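You operate a simulated robot arm through the tools that you are given. There is no shell and no other tool.

Carry out the task below with a simulated robot arm. There is one attempt and no reset: what you move stays moved.

Task
Put things in order on the top of the cream table. At the end: the seeded bun is in the silver metal bucket; the brown paper cup stands where the yellow pad stood; the yellow pad stands where the white jar (marked "JAM") stood; the gold brass weight stands where the seeded bun stood; the white jar from the top of the cream table stands where the gold brass weight stood; whatever was shut is shut again. Leave all else as you found it, and nothing knocked over.

Only the result counts: the job must be done as asked and must still hold three seconds after the hand-in. Knocking over, shifting, dropping, spilling or breaking anything else fails it.

Robot
A 6-joint arm with a two-finger parallel gripper, fixed in place. Base frame: the origin is at the foot of the arm, x ahead of it, y to its left, z up; the work surface is at about z = 0. Lengths are in m, angles in rad, forces in N, time in s.
With the tool pointing down near the work surface it reaches from about 0.14 to 0.58 m from the base axis. Its first joint turns from -1.152 to 1.152 rad. Payload 2.1 kg.
Tool frame: the origin (TCP) lies between the finger pads and is the grasp point; the fingertips stand 0.03 m ahead of it; z points along the fingers, y is the line along which they close. The gripper opens to 0.094 m. The fingers are 0.028 m wide and 0.01 m thick; the gripper's body (0.05 by 0.096 m) begins 0.055 m behind the TCP.
Orientation is told as [roll, pitch, yaw] about the base's x, y, z axes, in that order, counted from this pose: with the fingers straight down and closing along the base's y, the tool's x points along the base's -x, its y along +y and its z along -z.

Tools
- The arm moves only by the tool apply_moves. Its argument "rows" is a list that holds one entry, the list of rows, each a list of 7 numbers: the shift along the base's x, y, z in units of 50 mm (1.0 is 50 mm), then the turn, a rotation vector about the base's x, y, z in units of 6 degrees (1.0 is 6 degrees), then the finger opening in m, from 0 to 0.094. In form: [[[tx, ty, tz, wx, wy, wz, hand], ...]]. A call has 1 to 20 rows; each row shifts and turns the commanded pose from where the row before left it. A call with a number of a shift or a turn outside -1 to 1 is refused whole. Each row takes 0.2 s and may step no farther than 0.05 m and 0.15 rad from the row before; otherwise, or with a gripper value out of range, the whole call is refused. Where a pose cannot be reached the arm comes as near as it can. A force on the tool above 40 N (or 10 N above the force at the start of the call, whichever is more), or a blocked arm, ends the call early, and 0.2 s more pass. Each finger travels about 0.072 m/s and halts on what it meets, pressing with about 24 N; the grip force reading is that of the motor and also rises with nothing between the fingers. The clock runs only during rows and for 0.2 s after the last one: add rows that do not move to give the fingers time. The reply holds the time, the measured pose of the TCP, the force on the tool along the base axes, the opening and the grip force, in the units named above and with some noise, with the torque about the TCP (base axes, N m) and any sound that the robot's microphone picked up.
- Cameras (640 x 400 px; columns grow to the right, rows downward): "scene" is fixed at [0.049, -0.3694, 0.4749]; the picture's right is [0.81, -0.58, 0.00], its down [-0.37, -0.52, -0.77] and it looks along [0.44, 0.62, -0.64] (base axes); focal length 214 px, centre (320, 200). "wrist" rides on the gripper at [0.076, 0.014, -0.102] in the tool frame; the picture's right is [-0.18, 0.98, 0.00], its down [-0.75, -0.14, -0.64] and it looks along [-0.63, -0.12, 0.77] (tool axes); focal length 243 px, centre (320, 200). There is no depth. A picture from a camera that has moved, and an enlarged one, comes with that camera's place and axes in the base frame and with its lens.
- snapshot(camera): a new picture of that camera. No time passes.
- zoom(camera, box): a new picture of the part [left, top, right, bottom] of that camera's present view, enlarged. No time passes.
- sign_off(): hands the job in; it is judged then, once.

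Places have to be worked out from the pictures, the camera data and where the tool is seen. Open the gripper and draw the arm clear of the work before you hand the job in, unless the task says otherwise.

The tools are called after "Request:" as name(argument=value, ...) on one line, values as JSON. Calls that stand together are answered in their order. apply_moves: Moves the arm, as the interface text tells. Its arguments: {"type":"object","properties":{"rows":{"type":"array","items":{"type":"array","items":{"type":"array","items":{"type":"number"}}}}},"required":["rows"]} The other tools are called the same way: snapshot (camera) takes a picture; zoom (camera, box) takes an enlarged picture of a part of a camera's view; sign_off () hands the job in.

At the start:

```text
time_s: 0.0
position: [0.2865, -0.0196, 0.407]
tool_rot: [-0.001, 0.0, -0.002]
force: [0.4, -0.1, 0.3]
ft_torque: [-0.01, 0.03, -0.02]
gripper_width: 0.0941
gripper_force: 0.0
```

scene: 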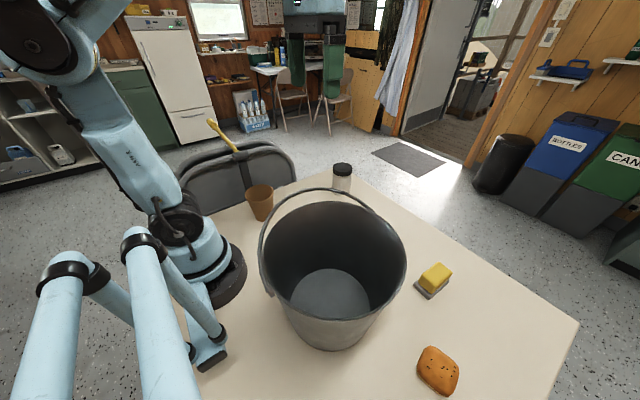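
wrist: 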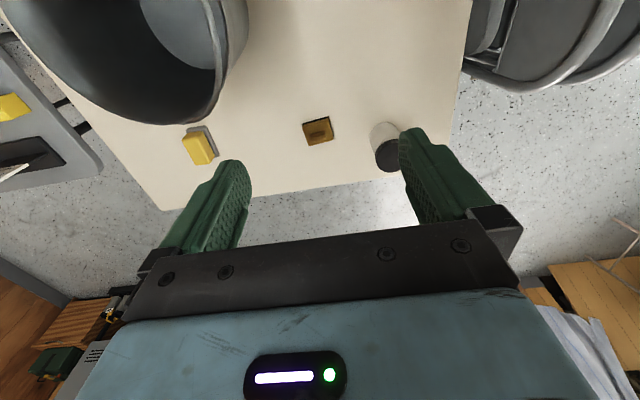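

The first pictures show the bun near [0.26,-0.41], the pad near [0.41,-0.31], the weight near [0.42,-0.05], the jar near [0.485,0.09], the cup near [0.19,0.15] and the big bucket in between. I'll zoom in to refine these before moving.

Request:
zoom(camera="scene", box=[220, 140, 480, 400])

Request:
zoom(camera="wrist", box=[0, 0, 480, 220])

Request:
zoom(camera="scene", box=[380, 240, 500, 400])

Request:
zoom(camera="scene", box=[230, 150, 390, 240])

```text
1.54 times, centred on (350, 270) of scene
camera zoom: at [0.049, -0.3694, 0.4749], right [0.81, -0.58, 0.0], down [-0.37, -0.52, -0.77], along [0.44, 0.62, -0.64], focal length 330 px, centre (274, 92)
```

zoom: 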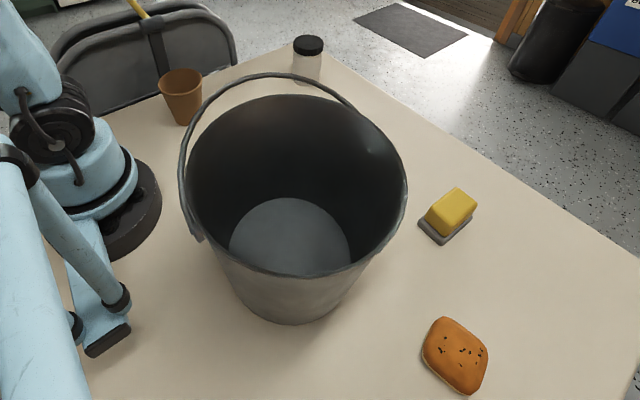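

```text
1.33 times, centred on (240, 110) of wrist
camera zoom: at [0.2084, -0.0051, 0.5085], right [0.18, 0.98, 0.0], down [0.75, -0.14, 0.64], along [0.63, -0.12, -0.77], focal length 324 px, centre (427, 320)
```

zoom: 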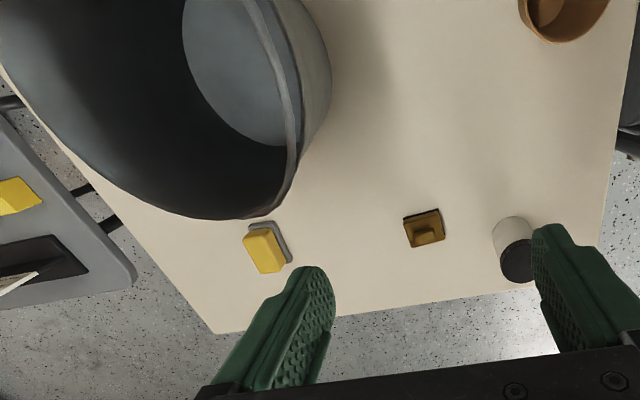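

```text
2.50 times, centred on (440, 320) of scene
camera zoom: at [0.049, -0.3694, 0.4749], right [0.81, -0.58, 0.0], down [-0.37, -0.52, -0.77], along [0.44, 0.62, -0.64], focal length 536 px, centre (20, -100)
```

zoom: 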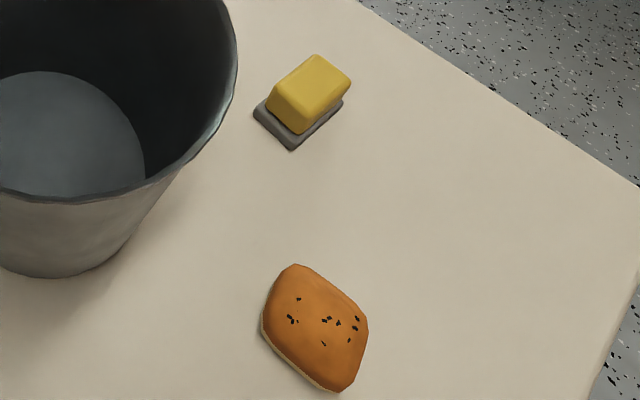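

```text
4.00 times, centred on (310, 195) of scene
camera zoom: at [0.049, -0.3694, 0.4749], right [0.81, -0.58, 0.0], down [-0.37, -0.52, -0.77], along [0.44, 0.62, -0.64], focal length 858 px, centre (360, 220)
```

zoom: 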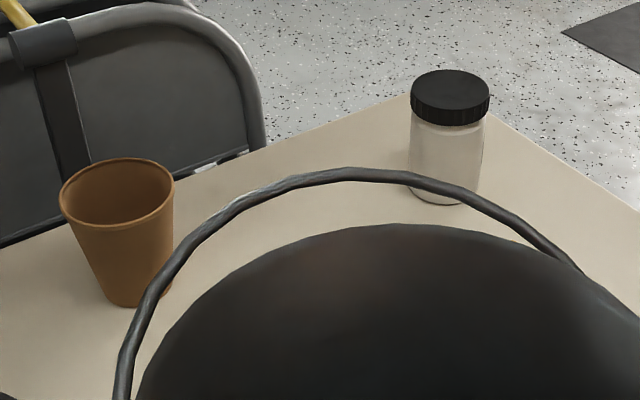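

The estimates so far put the bucket axis near [0.196,-0.20] with a rim about 0.19 high and radius about 0.115. Its handle lies over the +y side, so the opening is free. I'll move high over the bun with a small yaw and look with the wrist camera.

Request:
apply_moves(rows=[[[-0.039, -0.783, -0.2, 0, 0, 0.167, 0.094], [-0.039, -0.783, -0.2, 0, 0, 0.167, 0.094], [-0.039, -0.783, -0.2, 0, 0, 0.167, 0.094], [-0.039, -0.783, -0.2, 0, 0, 0.167, 0.094], [-0.039, -0.783, -0.2, 0, 0, 0.167, 0.094], [-0.039, -0.783, -0.2, 0, 0, 0.167, 0.094], [-0.039, -0.783, -0.2, 0, 0, 0.167, 0.094], [-0.039, -0.783, -0.2, 0, 0, 0.167, 0.094], [-0.039, -0.783, -0.2, 0, 0, 0.167, 0.094], [-0.039, -0.783, -0.2, 0, 0, 0.167, 0.094], [0, 0, 0, 0, 0, 0, 0.094]]])

```text
time_s: 2.4
position: [0.2662, -0.4107, 0.3086]
tool_rot: [0.0, 0.001, 0.175]
force: [0.0, 0.5, 1.4]
ft_torque: [-0.01, 0.01, 0.01]
gripper_width: 0.0938
gripper_force: 0.1
```

The arm reached [0.266,-0.411,0.309]. I'll look at both views from here.

Request:
snapshot(camera="wrist")

Request:
snapshot(camera="scene")

```text
taken
camera wrist: at [0.1876, -0.41, 0.4096], right [0.01, 1.0, 0.0], down [0.77, -0.01, 0.64], along [0.64, -0.01, -0.77], focal length 243 px, centre (320, 200)
```

wrist: 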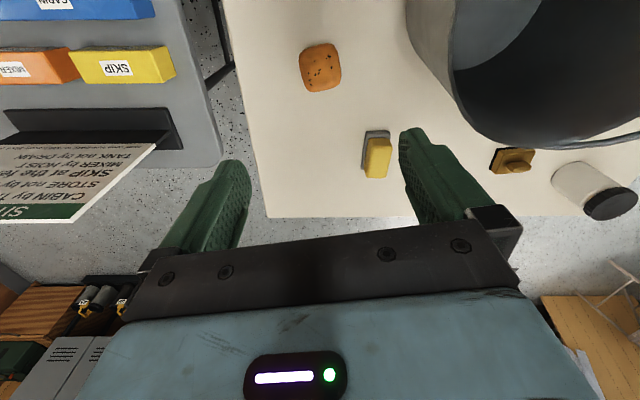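

```text
taken
```

scene: 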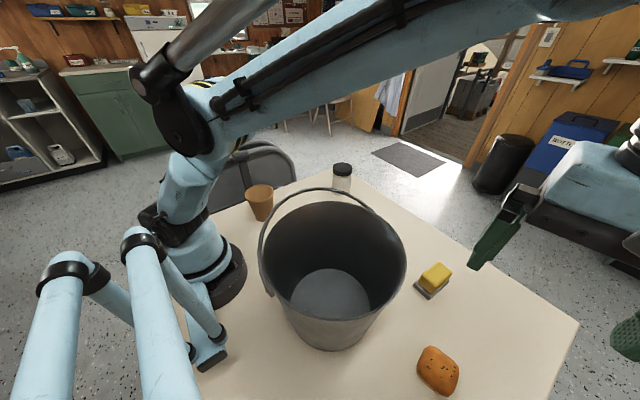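

The bun shows at about (321,67), which gives [0.264,-0.410]. I'll zoom in for its exact shape and orientation, and for the other objects.

Request:
zoom(camera="wrist", box=[270, 20, 420, 190])

Request:
zoom(camera="wrist", box=[440, 100, 640, 230])

```text
2.35 times, centred on (345, 105) of wrist
camera zoom: at [0.1876, -0.41, 0.4096], right [0.01, 1.0, 0.0], down [0.77, -0.01, 0.64], along [0.64, -0.01, -0.77], focal length 571 px, centre (261, 424)
```

zoom: 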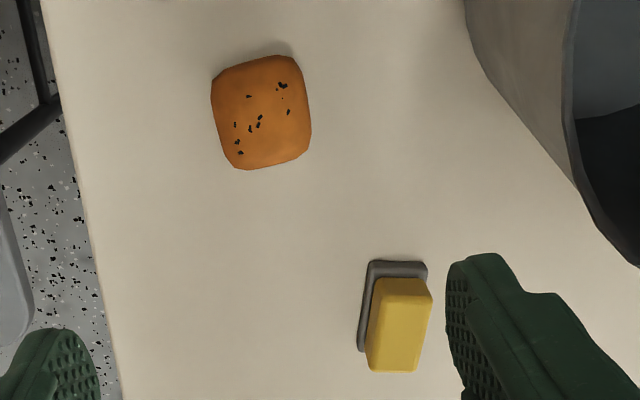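

```text
3.08 times, centred on (540, 165) of wrist
camera zoom: at [0.1876, -0.41, 0.4096], right [0.01, 1.0, 0.0], down [0.77, -0.01, 0.64], along [0.64, -0.01, -0.77], focal length 746 px, centre (-357, 308)
```

zoom: 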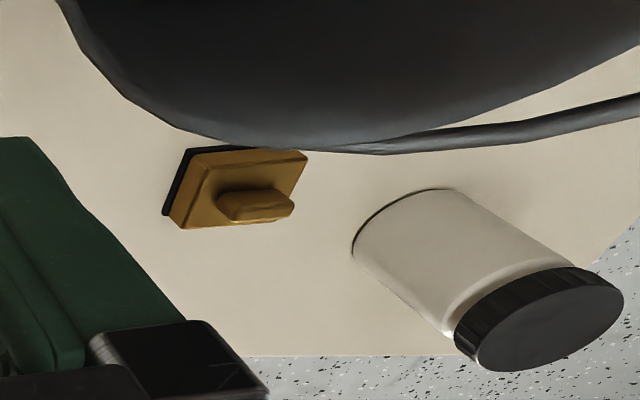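

The bun measures about 48 by 52 mm, is turned about 14° and is centred at [0.2666,-0.4105]. I'll line up the yaw and lower to z≈0.09 for a check before gripping.

Request:
apply_moves(rows=[[[0.002, 0.001, -0.73, 0, 0, 0.11, 0.094], [0.002, 0.001, -0.73, 0, 0, 0.11, 0.094], [0.002, 0.001, -0.73, 0, 0, 0.11, 0.094], [0.002, 0.001, -0.73, 0, 0, 0.11, 0.094], [0, 0, -0.73, 0, 0, 0.11, 0.094], [0, 0, -0.72, 0, 0, 0.11, 0.094], [0, 0, 0, 0, 0, 0, 0.094]]])

Request:
snapshot(camera="wrist")

Request:
snapshot(camera="scene")

```text
time_s: 4.0
position: [0.2659, -0.4088, 0.0889]
tool_rot: [0.0, 0.001, 0.245]
force: [-0.1, -0.1, -0.4]
ft_torque: [-0.01, 0.04, -0.02]
gripper_width: 0.0941
gripper_force: 0.1
```

```text
taken
camera wrist: at [0.1879, -0.4134, 0.1898], right [-0.06, 1.0, 0.0], down [0.77, 0.05, 0.64], along [0.64, 0.04, -0.77], focal length 243 px, centre (320, 200)
```

wrist: 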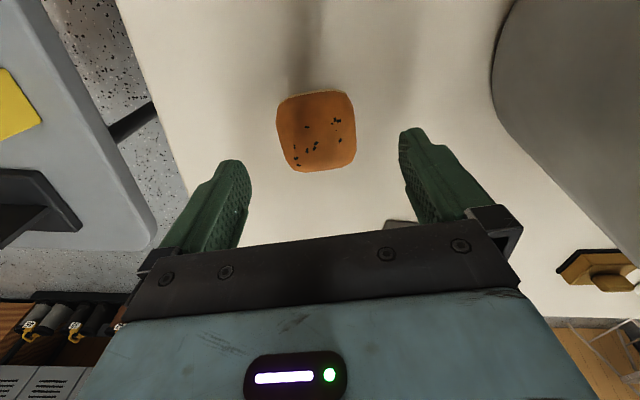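

```text
taken
```

scene: 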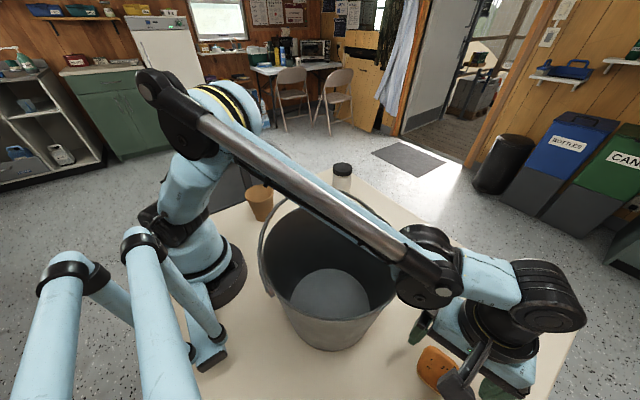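

The bun sits between the fingers, but the arm's elbow-side wrist joint is close to the bucket rim. I'll zoom in to judge that clearance before descending.

Request:
zoom(camera="scene", box=[340, 190, 600, 400])

```text
1.90 times, centred on (470, 295) of scene
camera zoom: at [0.049, -0.3694, 0.4749], right [0.81, -0.58, 0.0], down [-0.37, -0.52, -0.77], along [0.44, 0.62, -0.64], focal length 408 px, centre (34, 19)
```

zoom: 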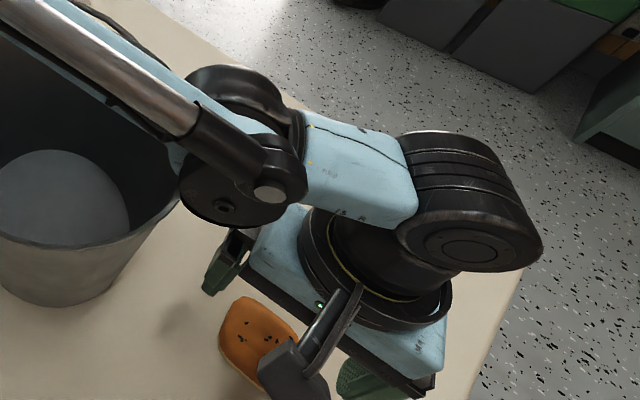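

The pivot joint works out at z≈0.27 and almost over the rim, so going straight down would nearly touch the bucket. I'll rise, turn the gripper 90° so it closes along the bun's other side, and lean the tool 20° away from the bucket. That moves the wrist outward and up.

Request:
apply_moves(rows=[[[0, 0, 0.75, 0, 0, -1, 0.094], [0, 0, 0.75, 0, 0, -1, 0.094], [0, 0, 0.75, 0, 0, -1, 0.094], [0, 0, 0, 0, 0, -1, 0.094], [0, 0, 0, 0, 0, -1, 0.094], [0, 0, 0, 0, 0, -1, 0.094], [0, 0, 0, 0, 0, -1, 0.094], [0, 0, 0, 0, 0, -1, 0.094], [0, 0, 0, 0, 0, -1, 0.094], [0, 0, 0, 0, 0, -1, 0.094], [0, 0, 0, 0, 0, -1, 0.094], [0, 0, 0, 0, 0, -1, 0.094], [0, 0, 0, 0, 0, -1, 0.094], [0, 0, 0, 0, 0, -1, 0.094], [0, 0, 0, 0, 0, -1, 0.094], [0, 0, 0, 0.808, 0.202, 0, 0.094], [0, 0, 0, 0.808, 0.202, 0, 0.094], [0, 0, 0, 0.808, 0.202, 0, 0.094], [0, 0, 0, 0.808, 0.202, 0, 0.094], [0, 0, 0, 0, 0, 0, 0.094]]])

Request:
snapshot(camera="wrist")

Request:
snapshot(camera="scene")

```text
time_s: 8.2
position: [0.2653, -0.4094, 0.2012]
tool_rot: [0.0, 0.348, -1.328]
force: [-1.1, 0.2, 0.0]
ft_torque: [0.01, 0.0, 0.0]
gripper_width: 0.094
gripper_force: 0.1
```

```text
taken
camera wrist: at [0.2712, -0.3712, 0.3229], right [1.0, 0.07, -0.06], down [0.09, -0.93, 0.34], along [-0.04, -0.35, -0.94], focal length 243 px, centre (320, 200)
```

wrist: 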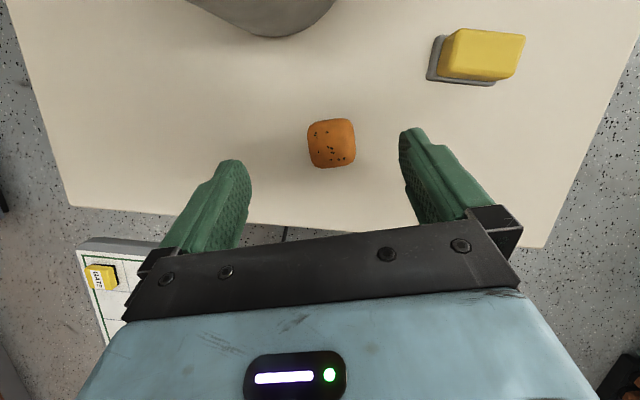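

```text
taken
```

scene: 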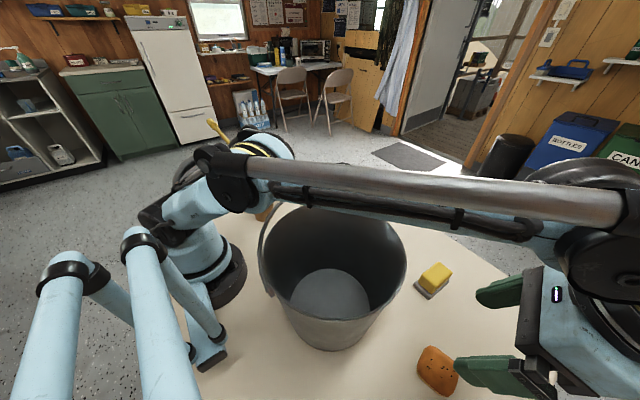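

The tilt worked and the bun is still at about [0.2676,-0.409]. I'll descend to z≈0.085 and recheck the clearance to the bucket.

Request:
apply_moves(rows=[[[0.018, -0.035, -0.77, 0, 0, 0, 0.094], [0.018, -0.035, -0.77, 0, 0, 0, 0.094], [0.018, -0.035, -0.77, 0, 0, 0, 0.094], [0, 0, 0, 0, 0, 0, 0.094]]])

Request:
snapshot(camera="wrist")

Request:
zoom(camera="scene", box=[260, 140, 640, 400])

```text
time_s: 9.2
position: [0.2711, -0.4126, 0.0849]
tool_rot: [0.0, 0.35, -1.329]
force: [-0.1, 0.0, -0.2]
ft_torque: [-0.02, 0.02, 0.0]
gripper_width: 0.094
gripper_force: 0.0
```

```text
taken
camera wrist: at [0.2751, -0.375, 0.2065], right [1.0, 0.07, -0.06], down [0.09, -0.93, 0.35], along [-0.04, -0.35, -0.94], focal length 243 px, centre (320, 200)
```

wrist: 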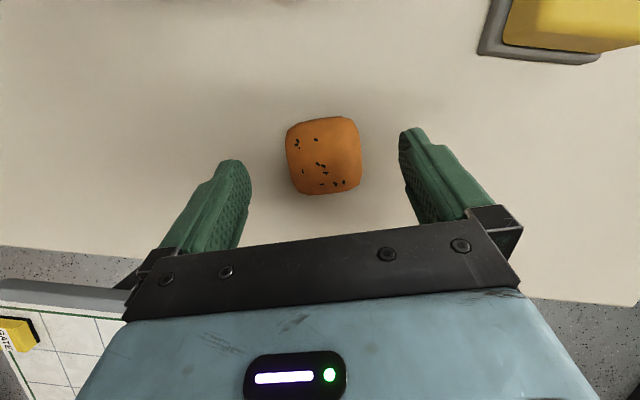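

```text
1.54 times, centred on (450, 270) of scene
camera zoom: at [0.049, -0.3694, 0.4749], right [0.81, -0.58, 0.0], down [-0.37, -0.52, -0.77], along [0.44, 0.62, -0.64], focal length 330 px, centre (120, 92)
```

zoom: 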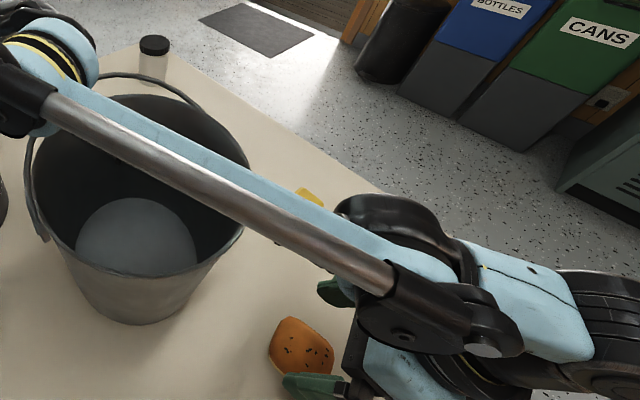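

The pivot joint is now well clear of the bucket. I'll descend to z≈0.042 and close on the bun.

Request:
apply_moves(rows=[[[-0.03, 0, -0.43, 0, 0, 0, 0.094], [-0.03, 0, -0.42, 0, 0, 0, 0.094], [0, 0, 0, 0, 0, 0, 0.094], [0, 0, 0, 0, 0, 0, 0.03], [0, 0, 0, 0, 0, 0, 0.03], [0, 0, 0, 0, 0, 0, 0.03], [0, 0, 0, 0, 0, 0, 0.03]]])

Request:
snapshot(camera="wrist")

```text
time_s: 10.8
position: [0.2662, -0.4131, 0.0433]
tool_rot: [0.0, 0.351, -1.328]
force: [-0.2, 0.7, 0.0]
ft_torque: [0.0, 0.0, 0.01]
gripper_width: 0.0552
gripper_force: 23.8
```

```text
taken
camera wrist: at [0.2707, -0.3744, 0.1642], right [1.0, 0.07, -0.06], down [0.09, -0.93, 0.35], along [-0.04, -0.35, -0.94], focal length 243 px, centre (320, 200)
```

wrist: 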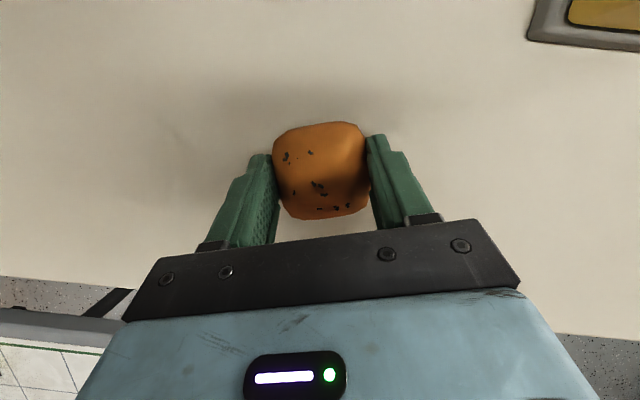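

The bun is held at a 55 mm opening. I'll lift it straight up to z≈0.30 and carry it over the bucket with the same lean.

Request:
apply_moves(rows=[[[0, 0, 0.4, 0, 0, 0, 0.03], [0, 0, 0.8, 0, 0, 0, 0.03], [0, 0, 0.8, 0, 0, 0, 0.03], [0, 0, 0.8, 0, 0, 0, 0.03], [0, 0, 0.8, 0, 0, 0, 0.03], [0, 0, 0.8, 0, 0, 0, 0.03], [0, 0, 0.75, 0, 0, 0, 0.03], [-0.24, 0.737, 0, 0, 0, 0, 0.03], [-0.24, 0.737, 0, 0, 0, 0, 0.03], [-0.24, 0.737, 0, 0, 0, 0, 0.03], [-0.24, 0.737, 0, 0, 0, 0, 0.03], [-0.24, 0.737, 0, 0, 0, 0, 0.03], [-0.24, 0.737, 0, 0, 0, 0, 0.03], [0, 0, 0, 0, 0, 0, 0.03]]])

Request:
snapshot(camera="wrist")

Request:
snapshot(camera="scene")

```text
time_s: 13.8
position: [0.2614, -0.3068, 0.2781]
tool_rot: [0.0, 0.349, -1.33]
force: [-0.5, -0.7, 0.2]
ft_torque: [0.0, 0.02, 0.01]
gripper_width: 0.055
gripper_force: 24.1
out of reach, approached as far as the arm can: row 6, 7, 9, 10, 11, 12, 13
```

```text
taken
camera wrist: at [0.2658, -0.2697, 0.4001], right [1.0, 0.07, -0.06], down [0.08, -0.93, 0.35], along [-0.04, -0.35, -0.94], focal length 243 px, centre (320, 200)
```

wrist: 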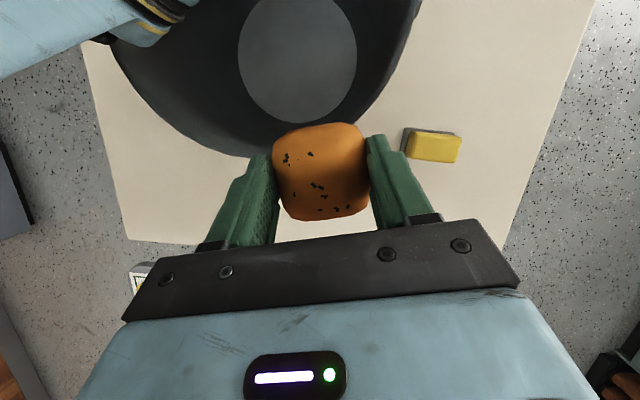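

```text
taken
```

scene: 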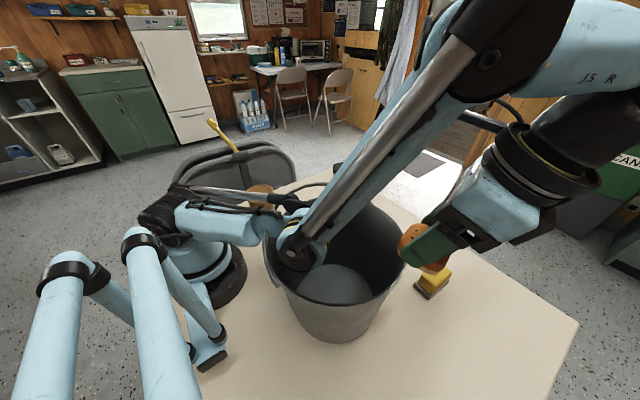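

The arm could not reach that high tilted pose, and its elbow has swung low near the bucket. I need a close look before moving anything.

Request:
zoom(camera="scene", box=[160, 150, 480, 360])

Request:
zoom(camera="scene", box=[240, 170, 360, 290])

```text
1.90 times, centred on (320, 255) of scene
camera zoom: at [0.0487, -0.3691, 0.4752], right [0.81, -0.58, 0.0], down [-0.37, -0.52, -0.77], along [0.45, 0.62, -0.64], focal length 408 px, centre (320, 95)
```

zoom: 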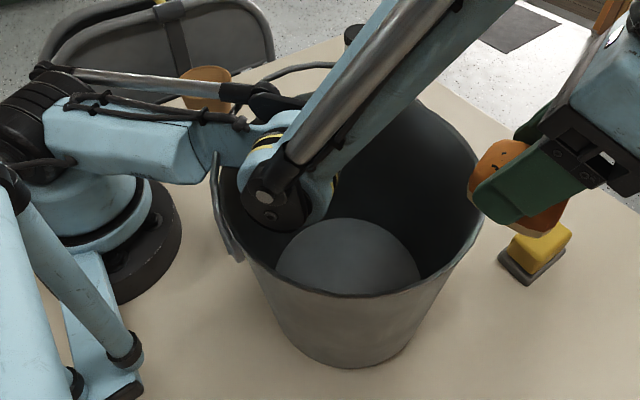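

```text
3.33 times, centred on (300, 230) of scene
camera zoom: at [0.0487, -0.3691, 0.4752], right [0.81, -0.58, 0.0], down [-0.37, -0.52, -0.77], along [0.45, 0.62, -0.64], focal length 715 px, centre (387, 100)
```

zoom: 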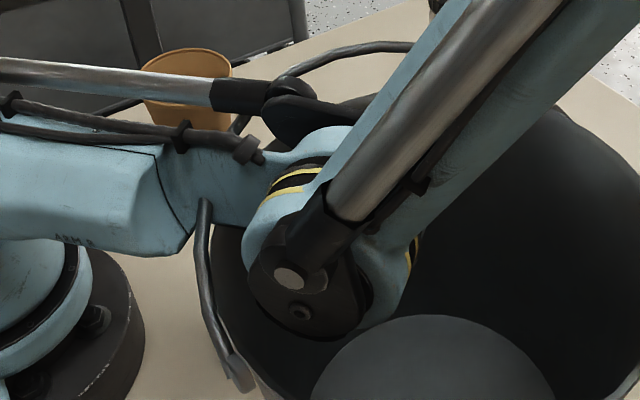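

The arm passed through full stretch while lifting and folded elbow-down over the bucket; the bucket image also looks slightly moved. I'll back out along the same path in small steps so the elbow rises, watching the readings.

Request:
apply_moves(rows=[[[0.24, -0.737, 0, 0, 0, 0, 0.03]]])

Request:
snapshot(camera="scene")

```text
time_s: 14.2
position: [0.277, -0.3449, 0.2753]
tool_rot: [-0.002, 0.349, -1.326]
force: [-0.4, 0.1, -0.8]
ft_torque: [-0.01, -0.02, 0.01]
gripper_width: 0.055
gripper_force: 24.4
```

```text
taken
```

scene: 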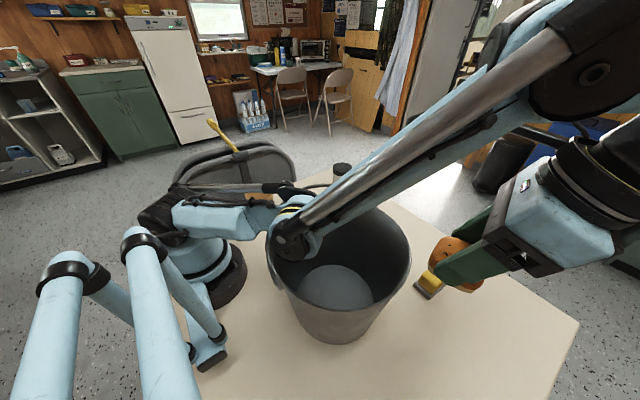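

Each call restarts from the measured pose, so this backed out cleanly. I'll keep the azimuth fixed and go outward and upward so the elbow lifts out of the bucket area.

Request:
apply_moves(rows=[[[0.5, -0.62, 0.5, 0, 0, 0, 0.03], [0.5, -0.62, 0.5, 0, 0, 0, 0.03]]])

Request:
snapshot(camera="scene")

Request:
snapshot(camera="wrist")

```text
time_s: 14.8
position: [0.2884, -0.3605, 0.2892]
tool_rot: [0.0, 0.349, -1.327]
force: [0.9, 1.2, -1.3]
ft_torque: [0.01, 0.02, 0.05]
gripper_width: 0.055
gripper_force: 24.2
out of reach, approached as far as the arm can: row 1, 2
```

```text
taken
```

scene: 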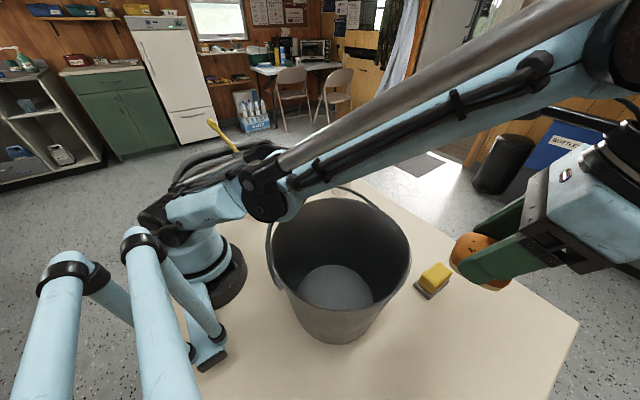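

```text
taken
camera wrist: at [0.2934, -0.3218, 0.4107], right [1.0, 0.07, -0.06], down [0.09, -0.93, 0.35], along [-0.04, -0.35, -0.94], focal length 243 px, centre (320, 200)
```

wrist: 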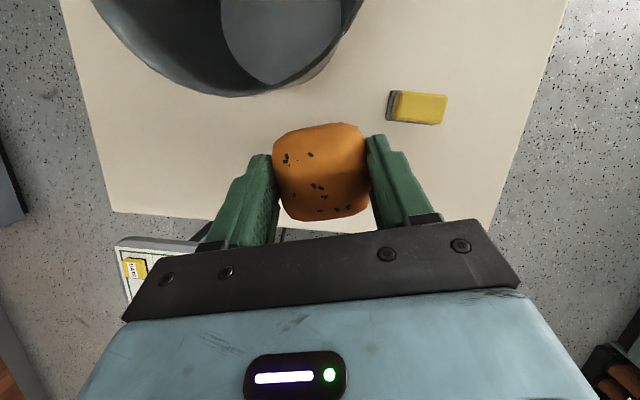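

The arm is now straight with the elbow clear of the bucket. Moving downward at full stretch should bend the elbow up again, so I'll sweep out and down along the arc and check.

Request:
apply_moves(rows=[[[0.3, -0.375, -0.8, 0, 0, 0, 0.03], [0.3, -0.375, -0.8, 0, 0, 0, 0.03], [0.05, -0.07, -0.8, 0, 0, 0, 0.03]]])

Request:
snapshot(camera="scene")

```text
time_s: 15.6
position: [0.3197, -0.3982, 0.1706]
tool_rot: [0.0, 0.349, -1.329]
force: [0.2, -1.2, -1.1]
ft_torque: [-0.01, -0.02, -0.01]
gripper_width: 0.055
gripper_force: 23.7
out of reach, approached as far as the arm can: row 2
```

```text
taken
```

scene: 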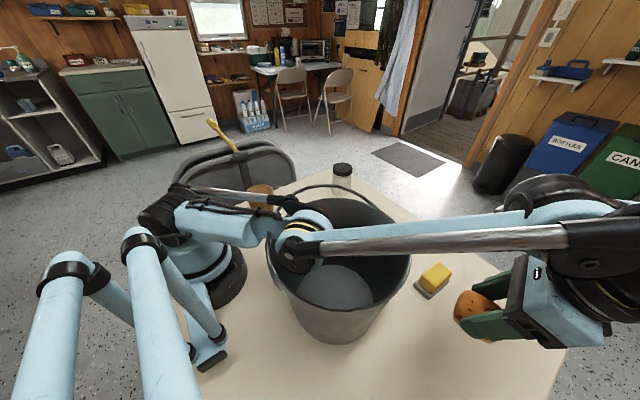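

It stayed elbow-down, since those steps were mostly within reach, and the elbow is low again. I'll go straight back up the same way to the stretched pose, then push further outward.

Request:
apply_moves(rows=[[[-0.05, 0.07, 0.8, 0, 0, 0, 0.03], [-0.28, 0.36, 0.8, 0, 0, 0, 0.03], [-0.2, 0.25, 0.8, 0, 0, 0, 0.03], [0.4, -0.5, 0.3, 0, 0, 0, 0.03], [0.4, -0.5, 0.3, 0, 0, 0, 0.03]]])

Request:
snapshot(camera="scene")

```text
time_s: 16.8
position: [0.2925, -0.3628, 0.2847]
tool_rot: [0.0, 0.349, -1.328]
force: [-0.3, -0.2, 0.4]
ft_torque: [0.02, -0.01, 0.0]
gripper_width: 0.0551
gripper_force: 24.0
out of reach, approached as far as the arm can: row 4, 5
```

```text
taken
```

scene: 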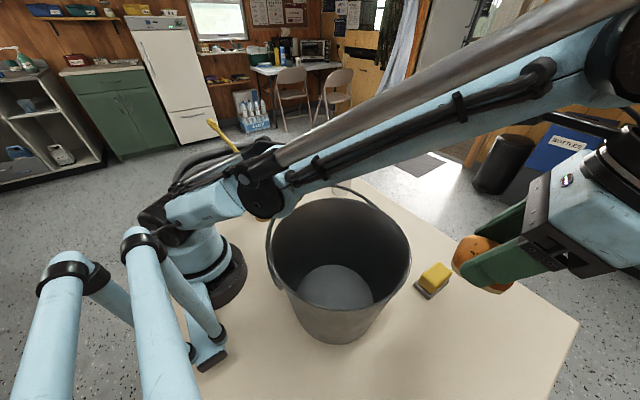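

The arm is nearly straight now. I'll push beyond reach while moving down, so it passes through straight and bends elbow-up.

Request:
apply_moves(rows=[[[0.5, -0.62, -0.35, 0, 0, 0, 0.03], [0.5, -0.62, -0.35, 0, 0, 0, 0.03], [0.45, -0.56, -0.6, 0, 0, 0, 0.03]]])

Request:
snapshot(camera="scene")

```text
time_s: 17.6
position: [0.3131, -0.3836, 0.2173]
tool_rot: [-0.001, 0.349, -1.328]
force: [0.8, -0.5, -1.4]
ft_torque: [-0.05, 0.02, 0.01]
gripper_width: 0.0551
gripper_force: 23.7
out of reach, approached as far as the arm can: row 1, 2, 3
```

```text
taken
```

scene: 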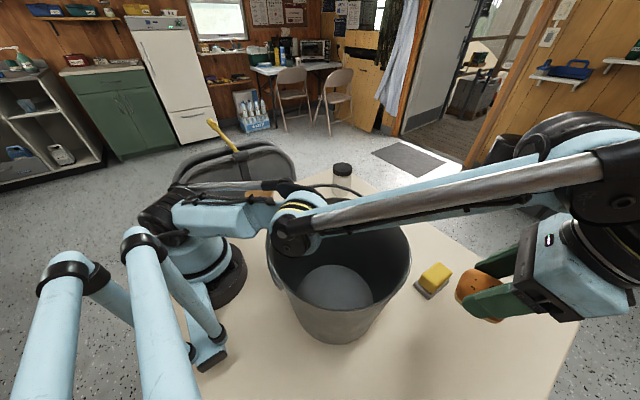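

It is still bent elbow-down by roughly 15°. I'll return up and give single radial pushes past the reach limit, checking the elbow each time.

Request:
apply_moves(rows=[[[-0.15, 0.19, 0.8, 0, 0, 0, 0.03], [-0.15, 0.19, 0.8, 0, 0, 0, 0.03], [0.5, -0.62, 0.55, 0, 0, 0, 0.03]]])

Request:
zoom(camera="scene", box=[120, 0, 640, 320])

```text
time_s: 18.4
position: [0.2949, -0.3625, 0.2835]
tool_rot: [0.001, 0.348, -1.328]
force: [0.3, -0.6, -1.1]
ft_torque: [-0.05, 0.0, 0.01]
gripper_width: 0.055
gripper_force: 23.8
out of reach, approached as far as the arm can: row 2, 3
```

```text
1.23 times, centred on (380, 160) of scene
camera zoom: at [0.049, -0.3694, 0.4748], right [0.81, -0.58, 0.0], down [-0.37, -0.52, -0.77], along [0.44, 0.62, -0.64], focal length 264 px, centre (246, 249)
```

zoom: 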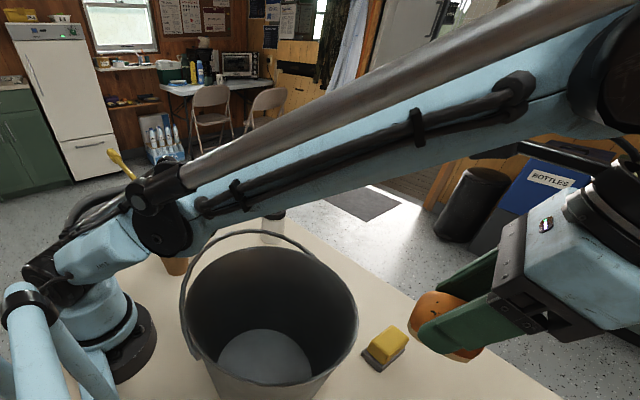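

The elbow now looks on or slightly above the shoulder–wrist line. I'll test with a small inward step and check which way it bends.

Request:
apply_moves(rows=[[[-0.2, 0.25, -0.25, 0, 0, 0, 0.03]]])

Request:
zoom(camera="scene", box=[120, 0, 640, 320])

```text
time_s: 18.8
position: [0.2854, -0.3485, 0.27]
tool_rot: [0.0, 0.349, -1.328]
force: [0.5, 0.0, -0.8]
ft_torque: [-0.04, 0.02, 0.03]
gripper_width: 0.0551
gripper_force: 23.6
```

```text
1.23 times, centred on (380, 160) of scene
camera zoom: at [0.0491, -0.3694, 0.4748], right [0.81, -0.58, 0.0], down [-0.37, -0.52, -0.77], along [0.44, 0.62, -0.64], focal length 264 px, centre (246, 249)
```

zoom: 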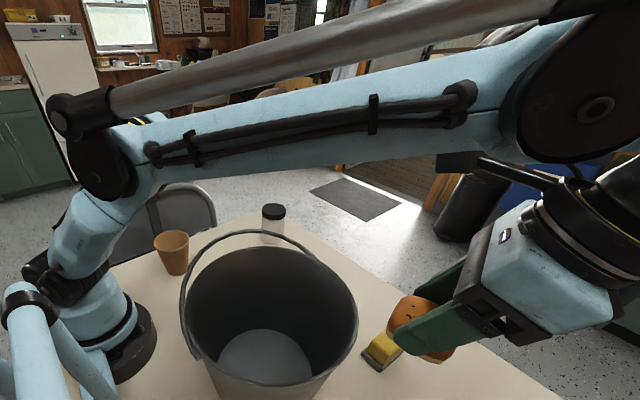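

The arm is elbow-up again with the elbow high and clear. Next I'll measure where the bucket stands now with the same zoom as at the start.

Request:
zoom(camera="scene", box=[220, 140, 480, 400])

Request:
snapshot(camera="wrist")

```text
1.54 times, centred on (350, 270) of scene
camera zoom: at [0.0491, -0.3694, 0.4748], right [0.81, -0.58, 0.0], down [-0.37, -0.52, -0.77], along [0.44, 0.62, -0.64], focal length 330 px, centre (274, 92)
```

zoom: 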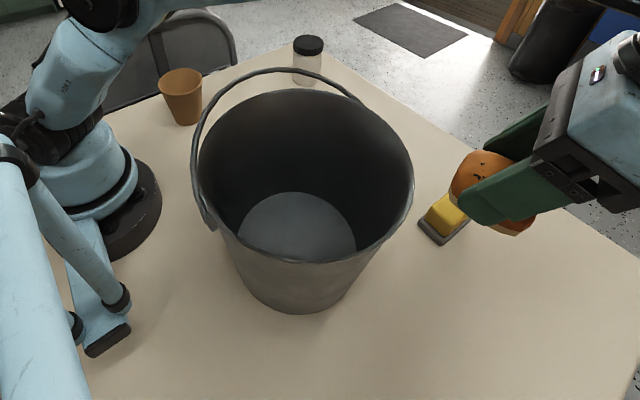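

```text
taken
camera wrist: at [0.2895, -0.3099, 0.3917], right [1.0, 0.07, -0.06], down [0.09, -0.93, 0.35], along [-0.04, -0.35, -0.94], focal length 243 px, centre (320, 200)
```

wrist: 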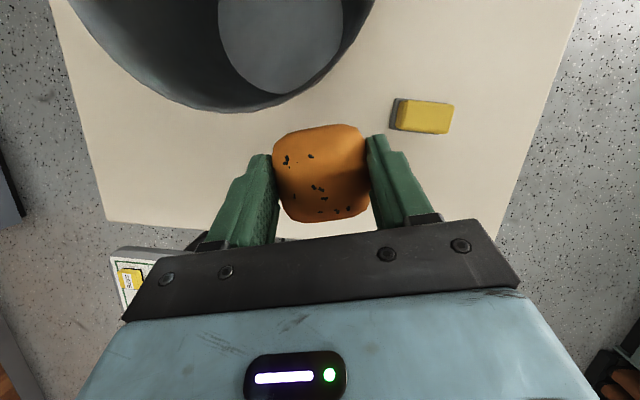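

The bucket has slid about 15 mm in +x and 3 mm in +y, and is still upright. I'll put the bun in now and push the bucket back afterwards. Moving over the bucket at z≈0.27, elbow-up.

Request:
apply_moves(rows=[[[-0.3, 0.79, 0, 0, 0, 0, 0.03], [-0.3, 0.79, 0, 0, 0, 0, 0.03]]])

Request:
snapshot(camera="scene")

```text
time_s: 19.4
position: [0.2574, -0.2676, 0.273]
tool_rot: [-0.003, 0.348, -1.329]
force: [-0.6, 0.8, -0.5]
ft_torque: [0.01, 0.02, 0.0]
gripper_width: 0.055
gripper_force: 24.4
```

```text
taken
```

scene: 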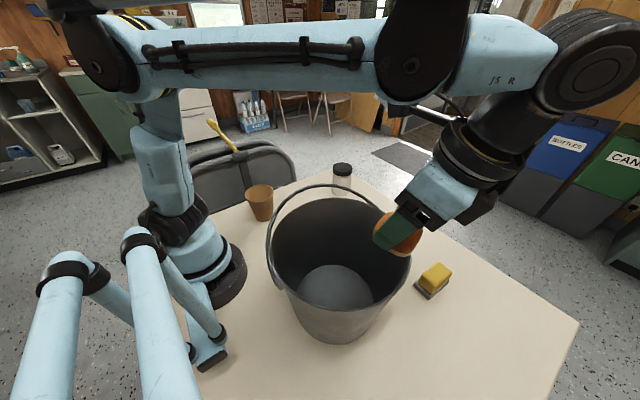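

Elbow-up holds and the bun is near the bucket's +x side. I'll continue over the middle of the bucket.

Request:
apply_moves(rows=[[[-0.3, 0.72, 0, 0, 0, 0, 0.03], [-0.3, 0.72, 0, 0, 0, 0, 0.03], [0, 0, 0, 0, 0, 0, 0.03]]])

Request:
snapshot(camera="scene")

Request:
snapshot(camera="wrist")

```text
time_s: 20.2
position: [0.2276, -0.1949, 0.2706]
tool_rot: [0.0, 0.348, -1.328]
force: [-0.5, 0.1, 0.1]
ft_torque: [-0.01, 0.0, 0.02]
gripper_width: 0.0551
gripper_force: 23.9
```

```text
taken
```

scene: 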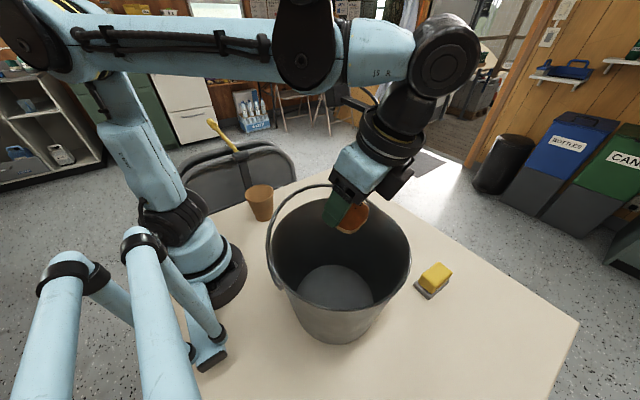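

```text
taken
camera wrist: at [0.2305, -0.1563, 0.3915], right [1.0, 0.07, -0.06], down [0.09, -0.93, 0.35], along [-0.04, -0.35, -0.94], focal length 243 px, centre (320, 200)
```

wrist: 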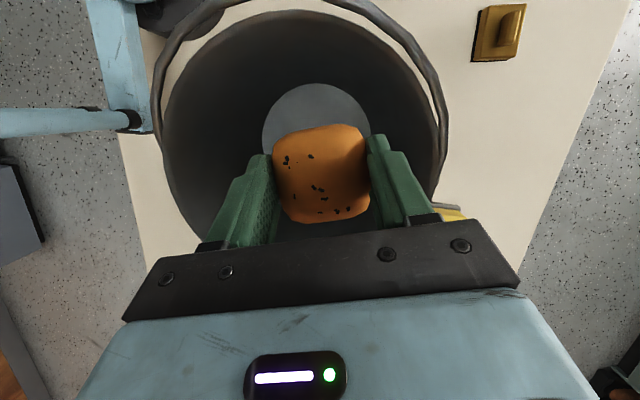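

The bun is centred over the bucket opening with the handle clear. I'll descend into the bucket in stages.

Request:
apply_moves(rows=[[[-0.06, 0.04, -0.7, 0, 0, 0, 0.03], [-0.06, 0.04, -0.7, 0, 0, 0, 0.03], [0, 0, -0.7, 0, 0, 0, 0.03]]])

Request:
snapshot(camera="scene")

Request:
snapshot(camera="wrist")

```text
time_s: 21.0
position: [0.2197, -0.1939, 0.1648]
tool_rot: [-0.001, 0.35, -1.326]
force: [0.3, 0.9, -0.1]
ft_torque: [0.04, -0.01, -0.02]
gripper_width: 0.0548
gripper_force: 23.6
```

```text
taken
```

scene: 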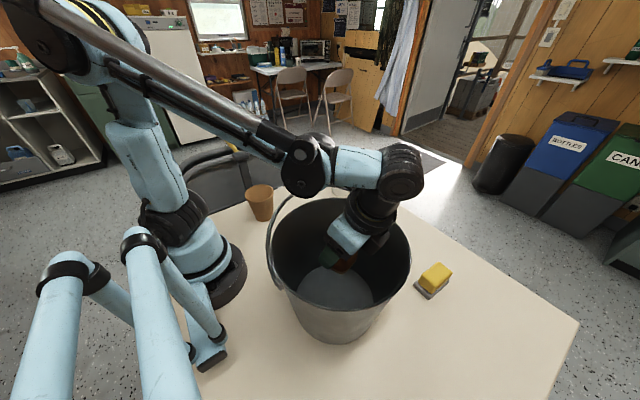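

```text
taken
camera wrist: at [0.2249, -0.1545, 0.285], right [1.0, 0.07, -0.06], down [0.09, -0.93, 0.35], along [-0.04, -0.35, -0.94], focal length 243 px, centre (320, 200)
```

wrist: 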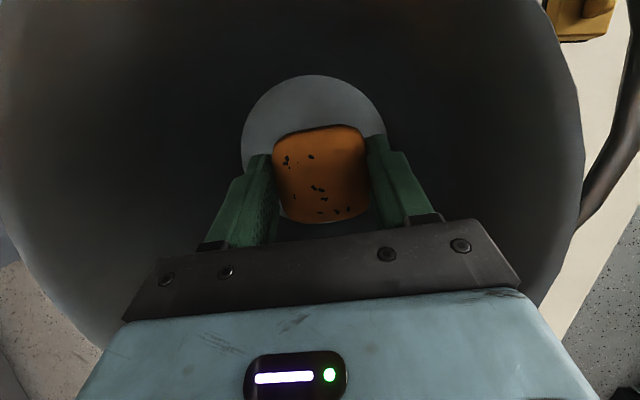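

All clear so far with no contact forces. I'll lower the last 8 cm and release with a partial opening.

Request:
apply_moves(rows=[[[0, 0, -0.6, 0, 0, 0, 0.03], [0, 0, -0.6, 0, 0, 0, 0.03], [0, 0, -0.55, 0, 0, 0, 0.03], [0, 0, 0, 0, 0, 0, 0.03]]])

Request:
snapshot(camera="scene")

Request:
snapshot(camera="wrist")

```text
time_s: 22.0
position: [0.2203, -0.1945, 0.0755]
tool_rot: [0.0, 0.349, -1.327]
force: [0.5, -0.4, 0.1]
ft_torque: [-0.01, -0.04, 0.02]
gripper_width: 0.0548
gripper_force: 23.9
```

```text
taken
```

scene: 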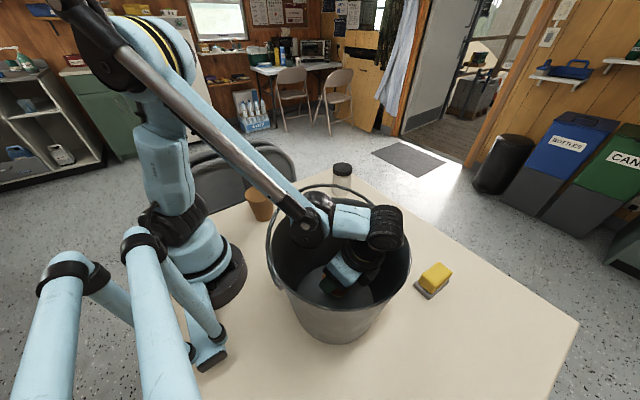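

```text
taken
camera wrist: at [0.2247, -0.1559, 0.1981], right [1.0, 0.07, -0.06], down [0.09, -0.93, 0.35], along [-0.04, -0.35, -0.94], focal length 243 px, centre (320, 200)
```

wrist: 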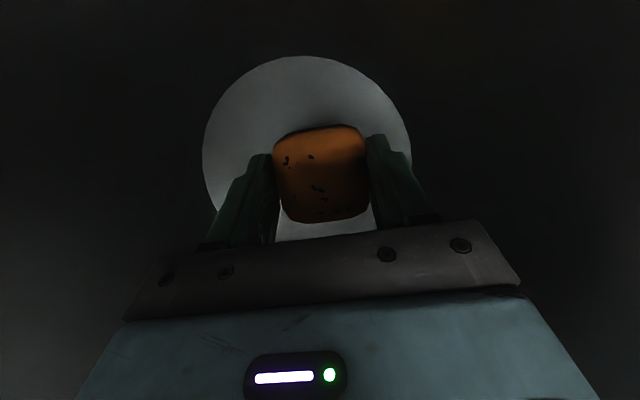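

No contact, and the bun hangs about 3 cm above the bucket floor. I'll lower 1 cm more and open the fingers.

Request:
apply_moves(rows=[[[0, 0, -0.22, 0, 0, 0, 0.05], [0, 0, 0, 0, 0, 0, 0.07], [0, 0, 0, 0, 0, 0, 0.078], [0, 0, 0, 0, 0, 0, 0.078], [0, 0, 0, 0, 0, 0, 0.078]]])

Request:
snapshot(camera="wrist")

```text
time_s: 23.2
position: [0.2199, -0.1947, 0.0662]
tool_rot: [0.0, 0.35, -1.329]
force: [0.7, 0.6, -0.3]
ft_torque: [0.02, 0.0, 0.0]
gripper_width: 0.0779
gripper_force: 0.1
```

```text
taken
camera wrist: at [0.2245, -0.1561, 0.1881], right [1.0, 0.07, -0.06], down [0.09, -0.93, 0.35], along [-0.04, -0.35, -0.94], focal length 243 px, centre (320, 200)
```

wrist: 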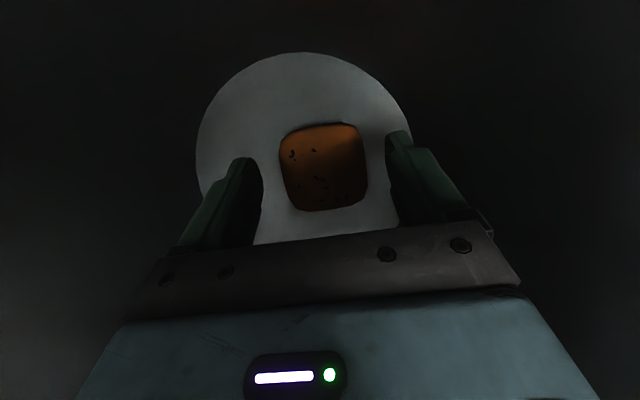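

The bun is released and rests on the bucket floor. I'll rise to z≈0.16, un-tilt and open fully, so the outer face of a finger can push the bucket wall back from inside.

Request:
apply_moves(rows=[[[0, 0, 0.7, 0, 0, 0, 0.078], [0, 0, 0.7, 0, 0, 0, 0.078], [0, 0, 0.7, 0, 0, 0, 0.078], [0, 0, 0, -0.808, -0.202, 0, 0.094], [0, 0, 0, -0.808, -0.202, 0, 0.094], [0, 0, 0, -0.808, -0.202, 0, 0.094], [0, 0, 0, -0.808, -0.202, 0, 0.094], [0, 0, 0, 0, 0, 0, 0.094]]])

Request:
snapshot(camera="wrist")

Request:
snapshot(camera="scene")

```text
time_s: 25.0
position: [0.221, -0.1953, 0.1736]
tool_rot: [0.0, -0.001, -1.329]
force: [0.2, 0.5, 0.2]
ft_torque: [-0.02, 0.0, -0.03]
gripper_width: 0.0942
gripper_force: 0.1
```

```text
taken
camera wrist: at [0.2149, -0.1177, 0.2745], right [1.0, 0.06, 0.0], down [0.04, -0.76, 0.64], along [0.04, -0.64, -0.77], focal length 243 px, centre (320, 200)
```

wrist: 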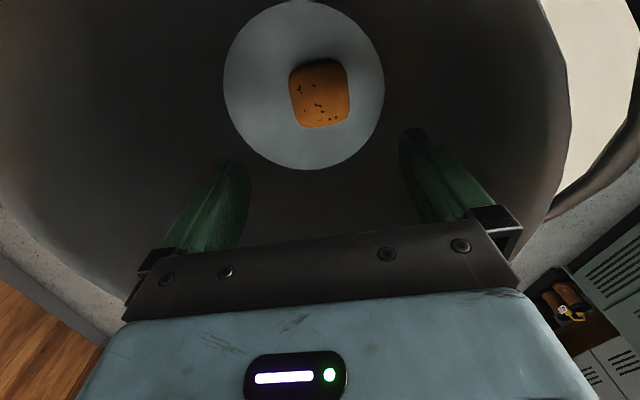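

```text
taken
```

scene: 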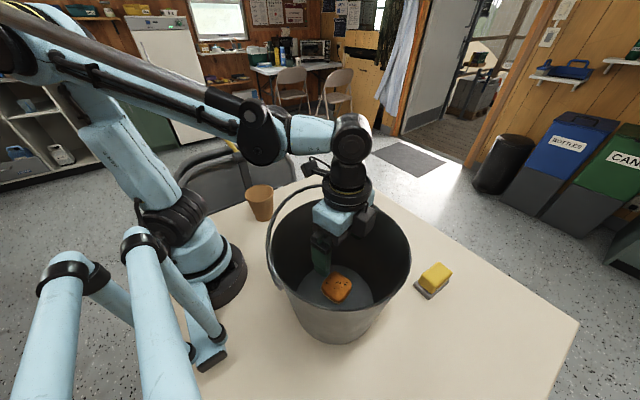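

From this view the bucket axis is near [0.204,-0.195]. I'll lower to z≈0.14 and ease the gripper toward the -x wall, just short of contact.

Request:
apply_moves(rows=[[[-0.4, -0.06, -0.34, 0, 0, 0, 0.094], [-0.4, -0.08, -0.34, 0, 0, 0, 0.094], [-0.24, -0.06, 0, 0, 0, 0, 0.094], [0, 0, 0, 0, 0, 0, 0.094]]])

Request:
snapshot(camera="wrist")

Request:
zoom(camera="scene", box=[220, 140, 480, 400])

```text
time_s: 26.0
position: [0.1686, -0.2044, 0.1382]
tool_rot: [0.001, 0.0, -1.328]
force: [1.4, 0.1, -1.2]
ft_torque: [0.02, -0.03, 0.02]
gripper_width: 0.0927
gripper_force: 0.0
```

```text
taken
camera wrist: at [0.1637, -0.1276, 0.2406], right [1.0, 0.06, 0.0], down [0.04, -0.77, 0.64], along [0.04, -0.64, -0.77], focal length 243 px, centre (320, 200)
```

wrist: 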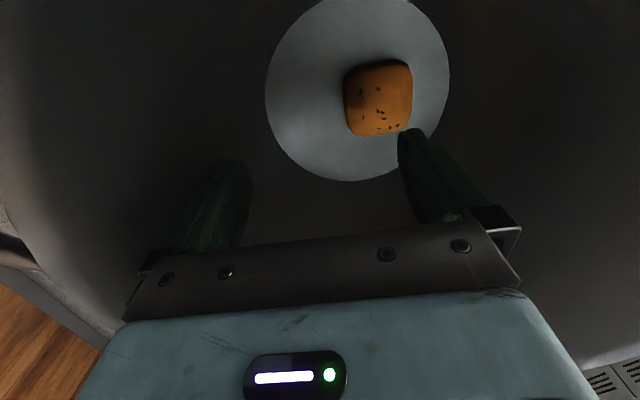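

```text
1.54 times, centred on (350, 270) of scene
camera zoom: at [0.049, -0.3694, 0.4749], right [0.81, -0.58, 0.0], down [-0.37, -0.52, -0.77], along [0.44, 0.62, -0.64], focal length 330 px, centre (274, 92)
```

zoom: 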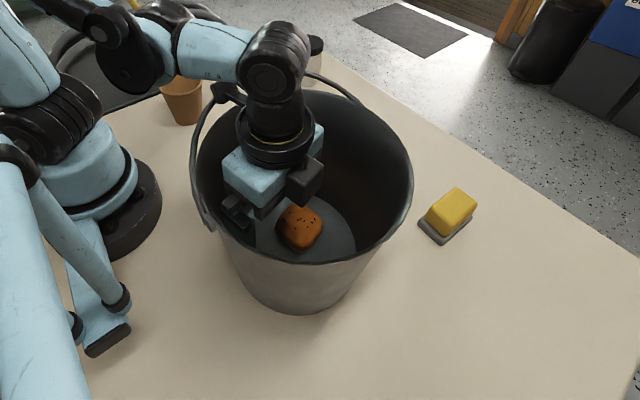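

The left finger has just touched the inner wall (width dropped about 1.5 mm, small x force). I'll push about 8 mm along -x and compare the bucket with the original picture.

Request:
apply_moves(rows=[[[-0.05, -0.01, 0, 0, 0, 0, 0.094], [-0.05, -0.01, 0, 0, 0, 0, 0.094], [-0.05, -0.01, 0, 0, 0, 0, 0.094], [0, 0, 0, 0, 0, 0, 0.094]]])

Request:
zoom(camera="scene", box=[220, 140, 480, 400])

```text
time_s: 27.0
position: [0.1612, -0.2066, 0.1378]
tool_rot: [0.0, -0.001, -1.328]
force: [2.4, 1.2, 1.3]
ft_torque: [-0.03, 0.07, -0.02]
gripper_width: 0.0923
gripper_force: 0.1
```

```text
1.54 times, centred on (350, 270) of scene
camera zoom: at [0.049, -0.3694, 0.4749], right [0.81, -0.58, 0.0], down [-0.37, -0.52, -0.77], along [0.44, 0.62, -0.64], focal length 330 px, centre (274, 92)
```

zoom: 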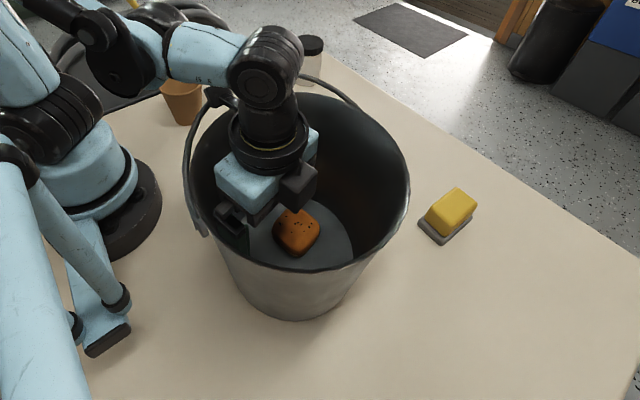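

The bucket moved back about 8 mm and roughly 6 mm remains. I'll push that remainder and compare with the finer start zoom.

Request:
apply_moves(rows=[[[-0.06, -0.016, 0, 0, 0, 0, 0.094], [-0.05, -0.014, 0, 0, 0, 0, 0.094], [0, 0, 0, 0, 0, 0, 0.094]]])

Request:
zoom(camera="scene", box=[220, 140, 480, 400])

Request:
zoom(camera="scene", box=[380, 240, 500, 400])

```text
time_s: 27.8
position: [0.1553, -0.208, 0.138]
tool_rot: [-0.001, 0.0, -1.326]
force: [2.5, 0.4, 0.6]
ft_torque: [-0.01, -0.01, 0.06]
gripper_width: 0.0927
gripper_force: 0.0
```

```text
1.54 times, centred on (350, 270) of scene
camera zoom: at [0.049, -0.3694, 0.4749], right [0.81, -0.58, 0.0], down [-0.37, -0.52, -0.77], along [0.44, 0.62, -0.64], focal length 330 px, centre (274, 92)
```

zoom: 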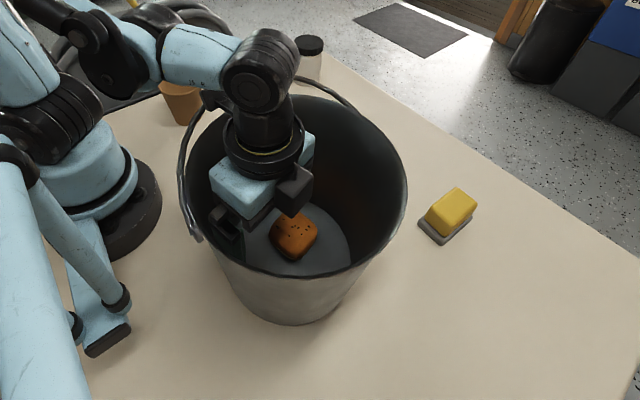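

```text
2.50 times, centred on (440, 320) of scene
camera zoom: at [0.049, -0.3694, 0.4749], right [0.81, -0.58, 0.0], down [-0.37, -0.52, -0.77], along [0.44, 0.62, -0.64], focal length 536 px, centre (20, -100)
```

zoom: 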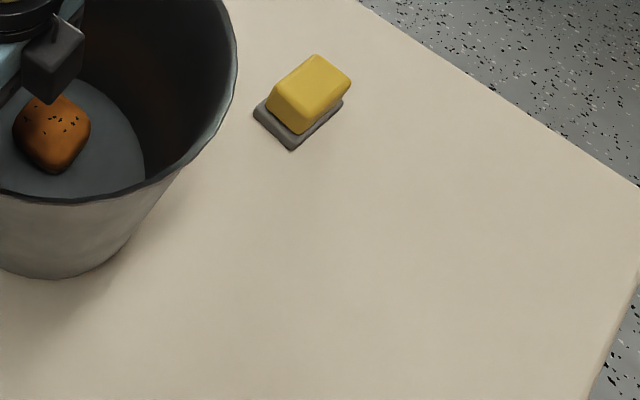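

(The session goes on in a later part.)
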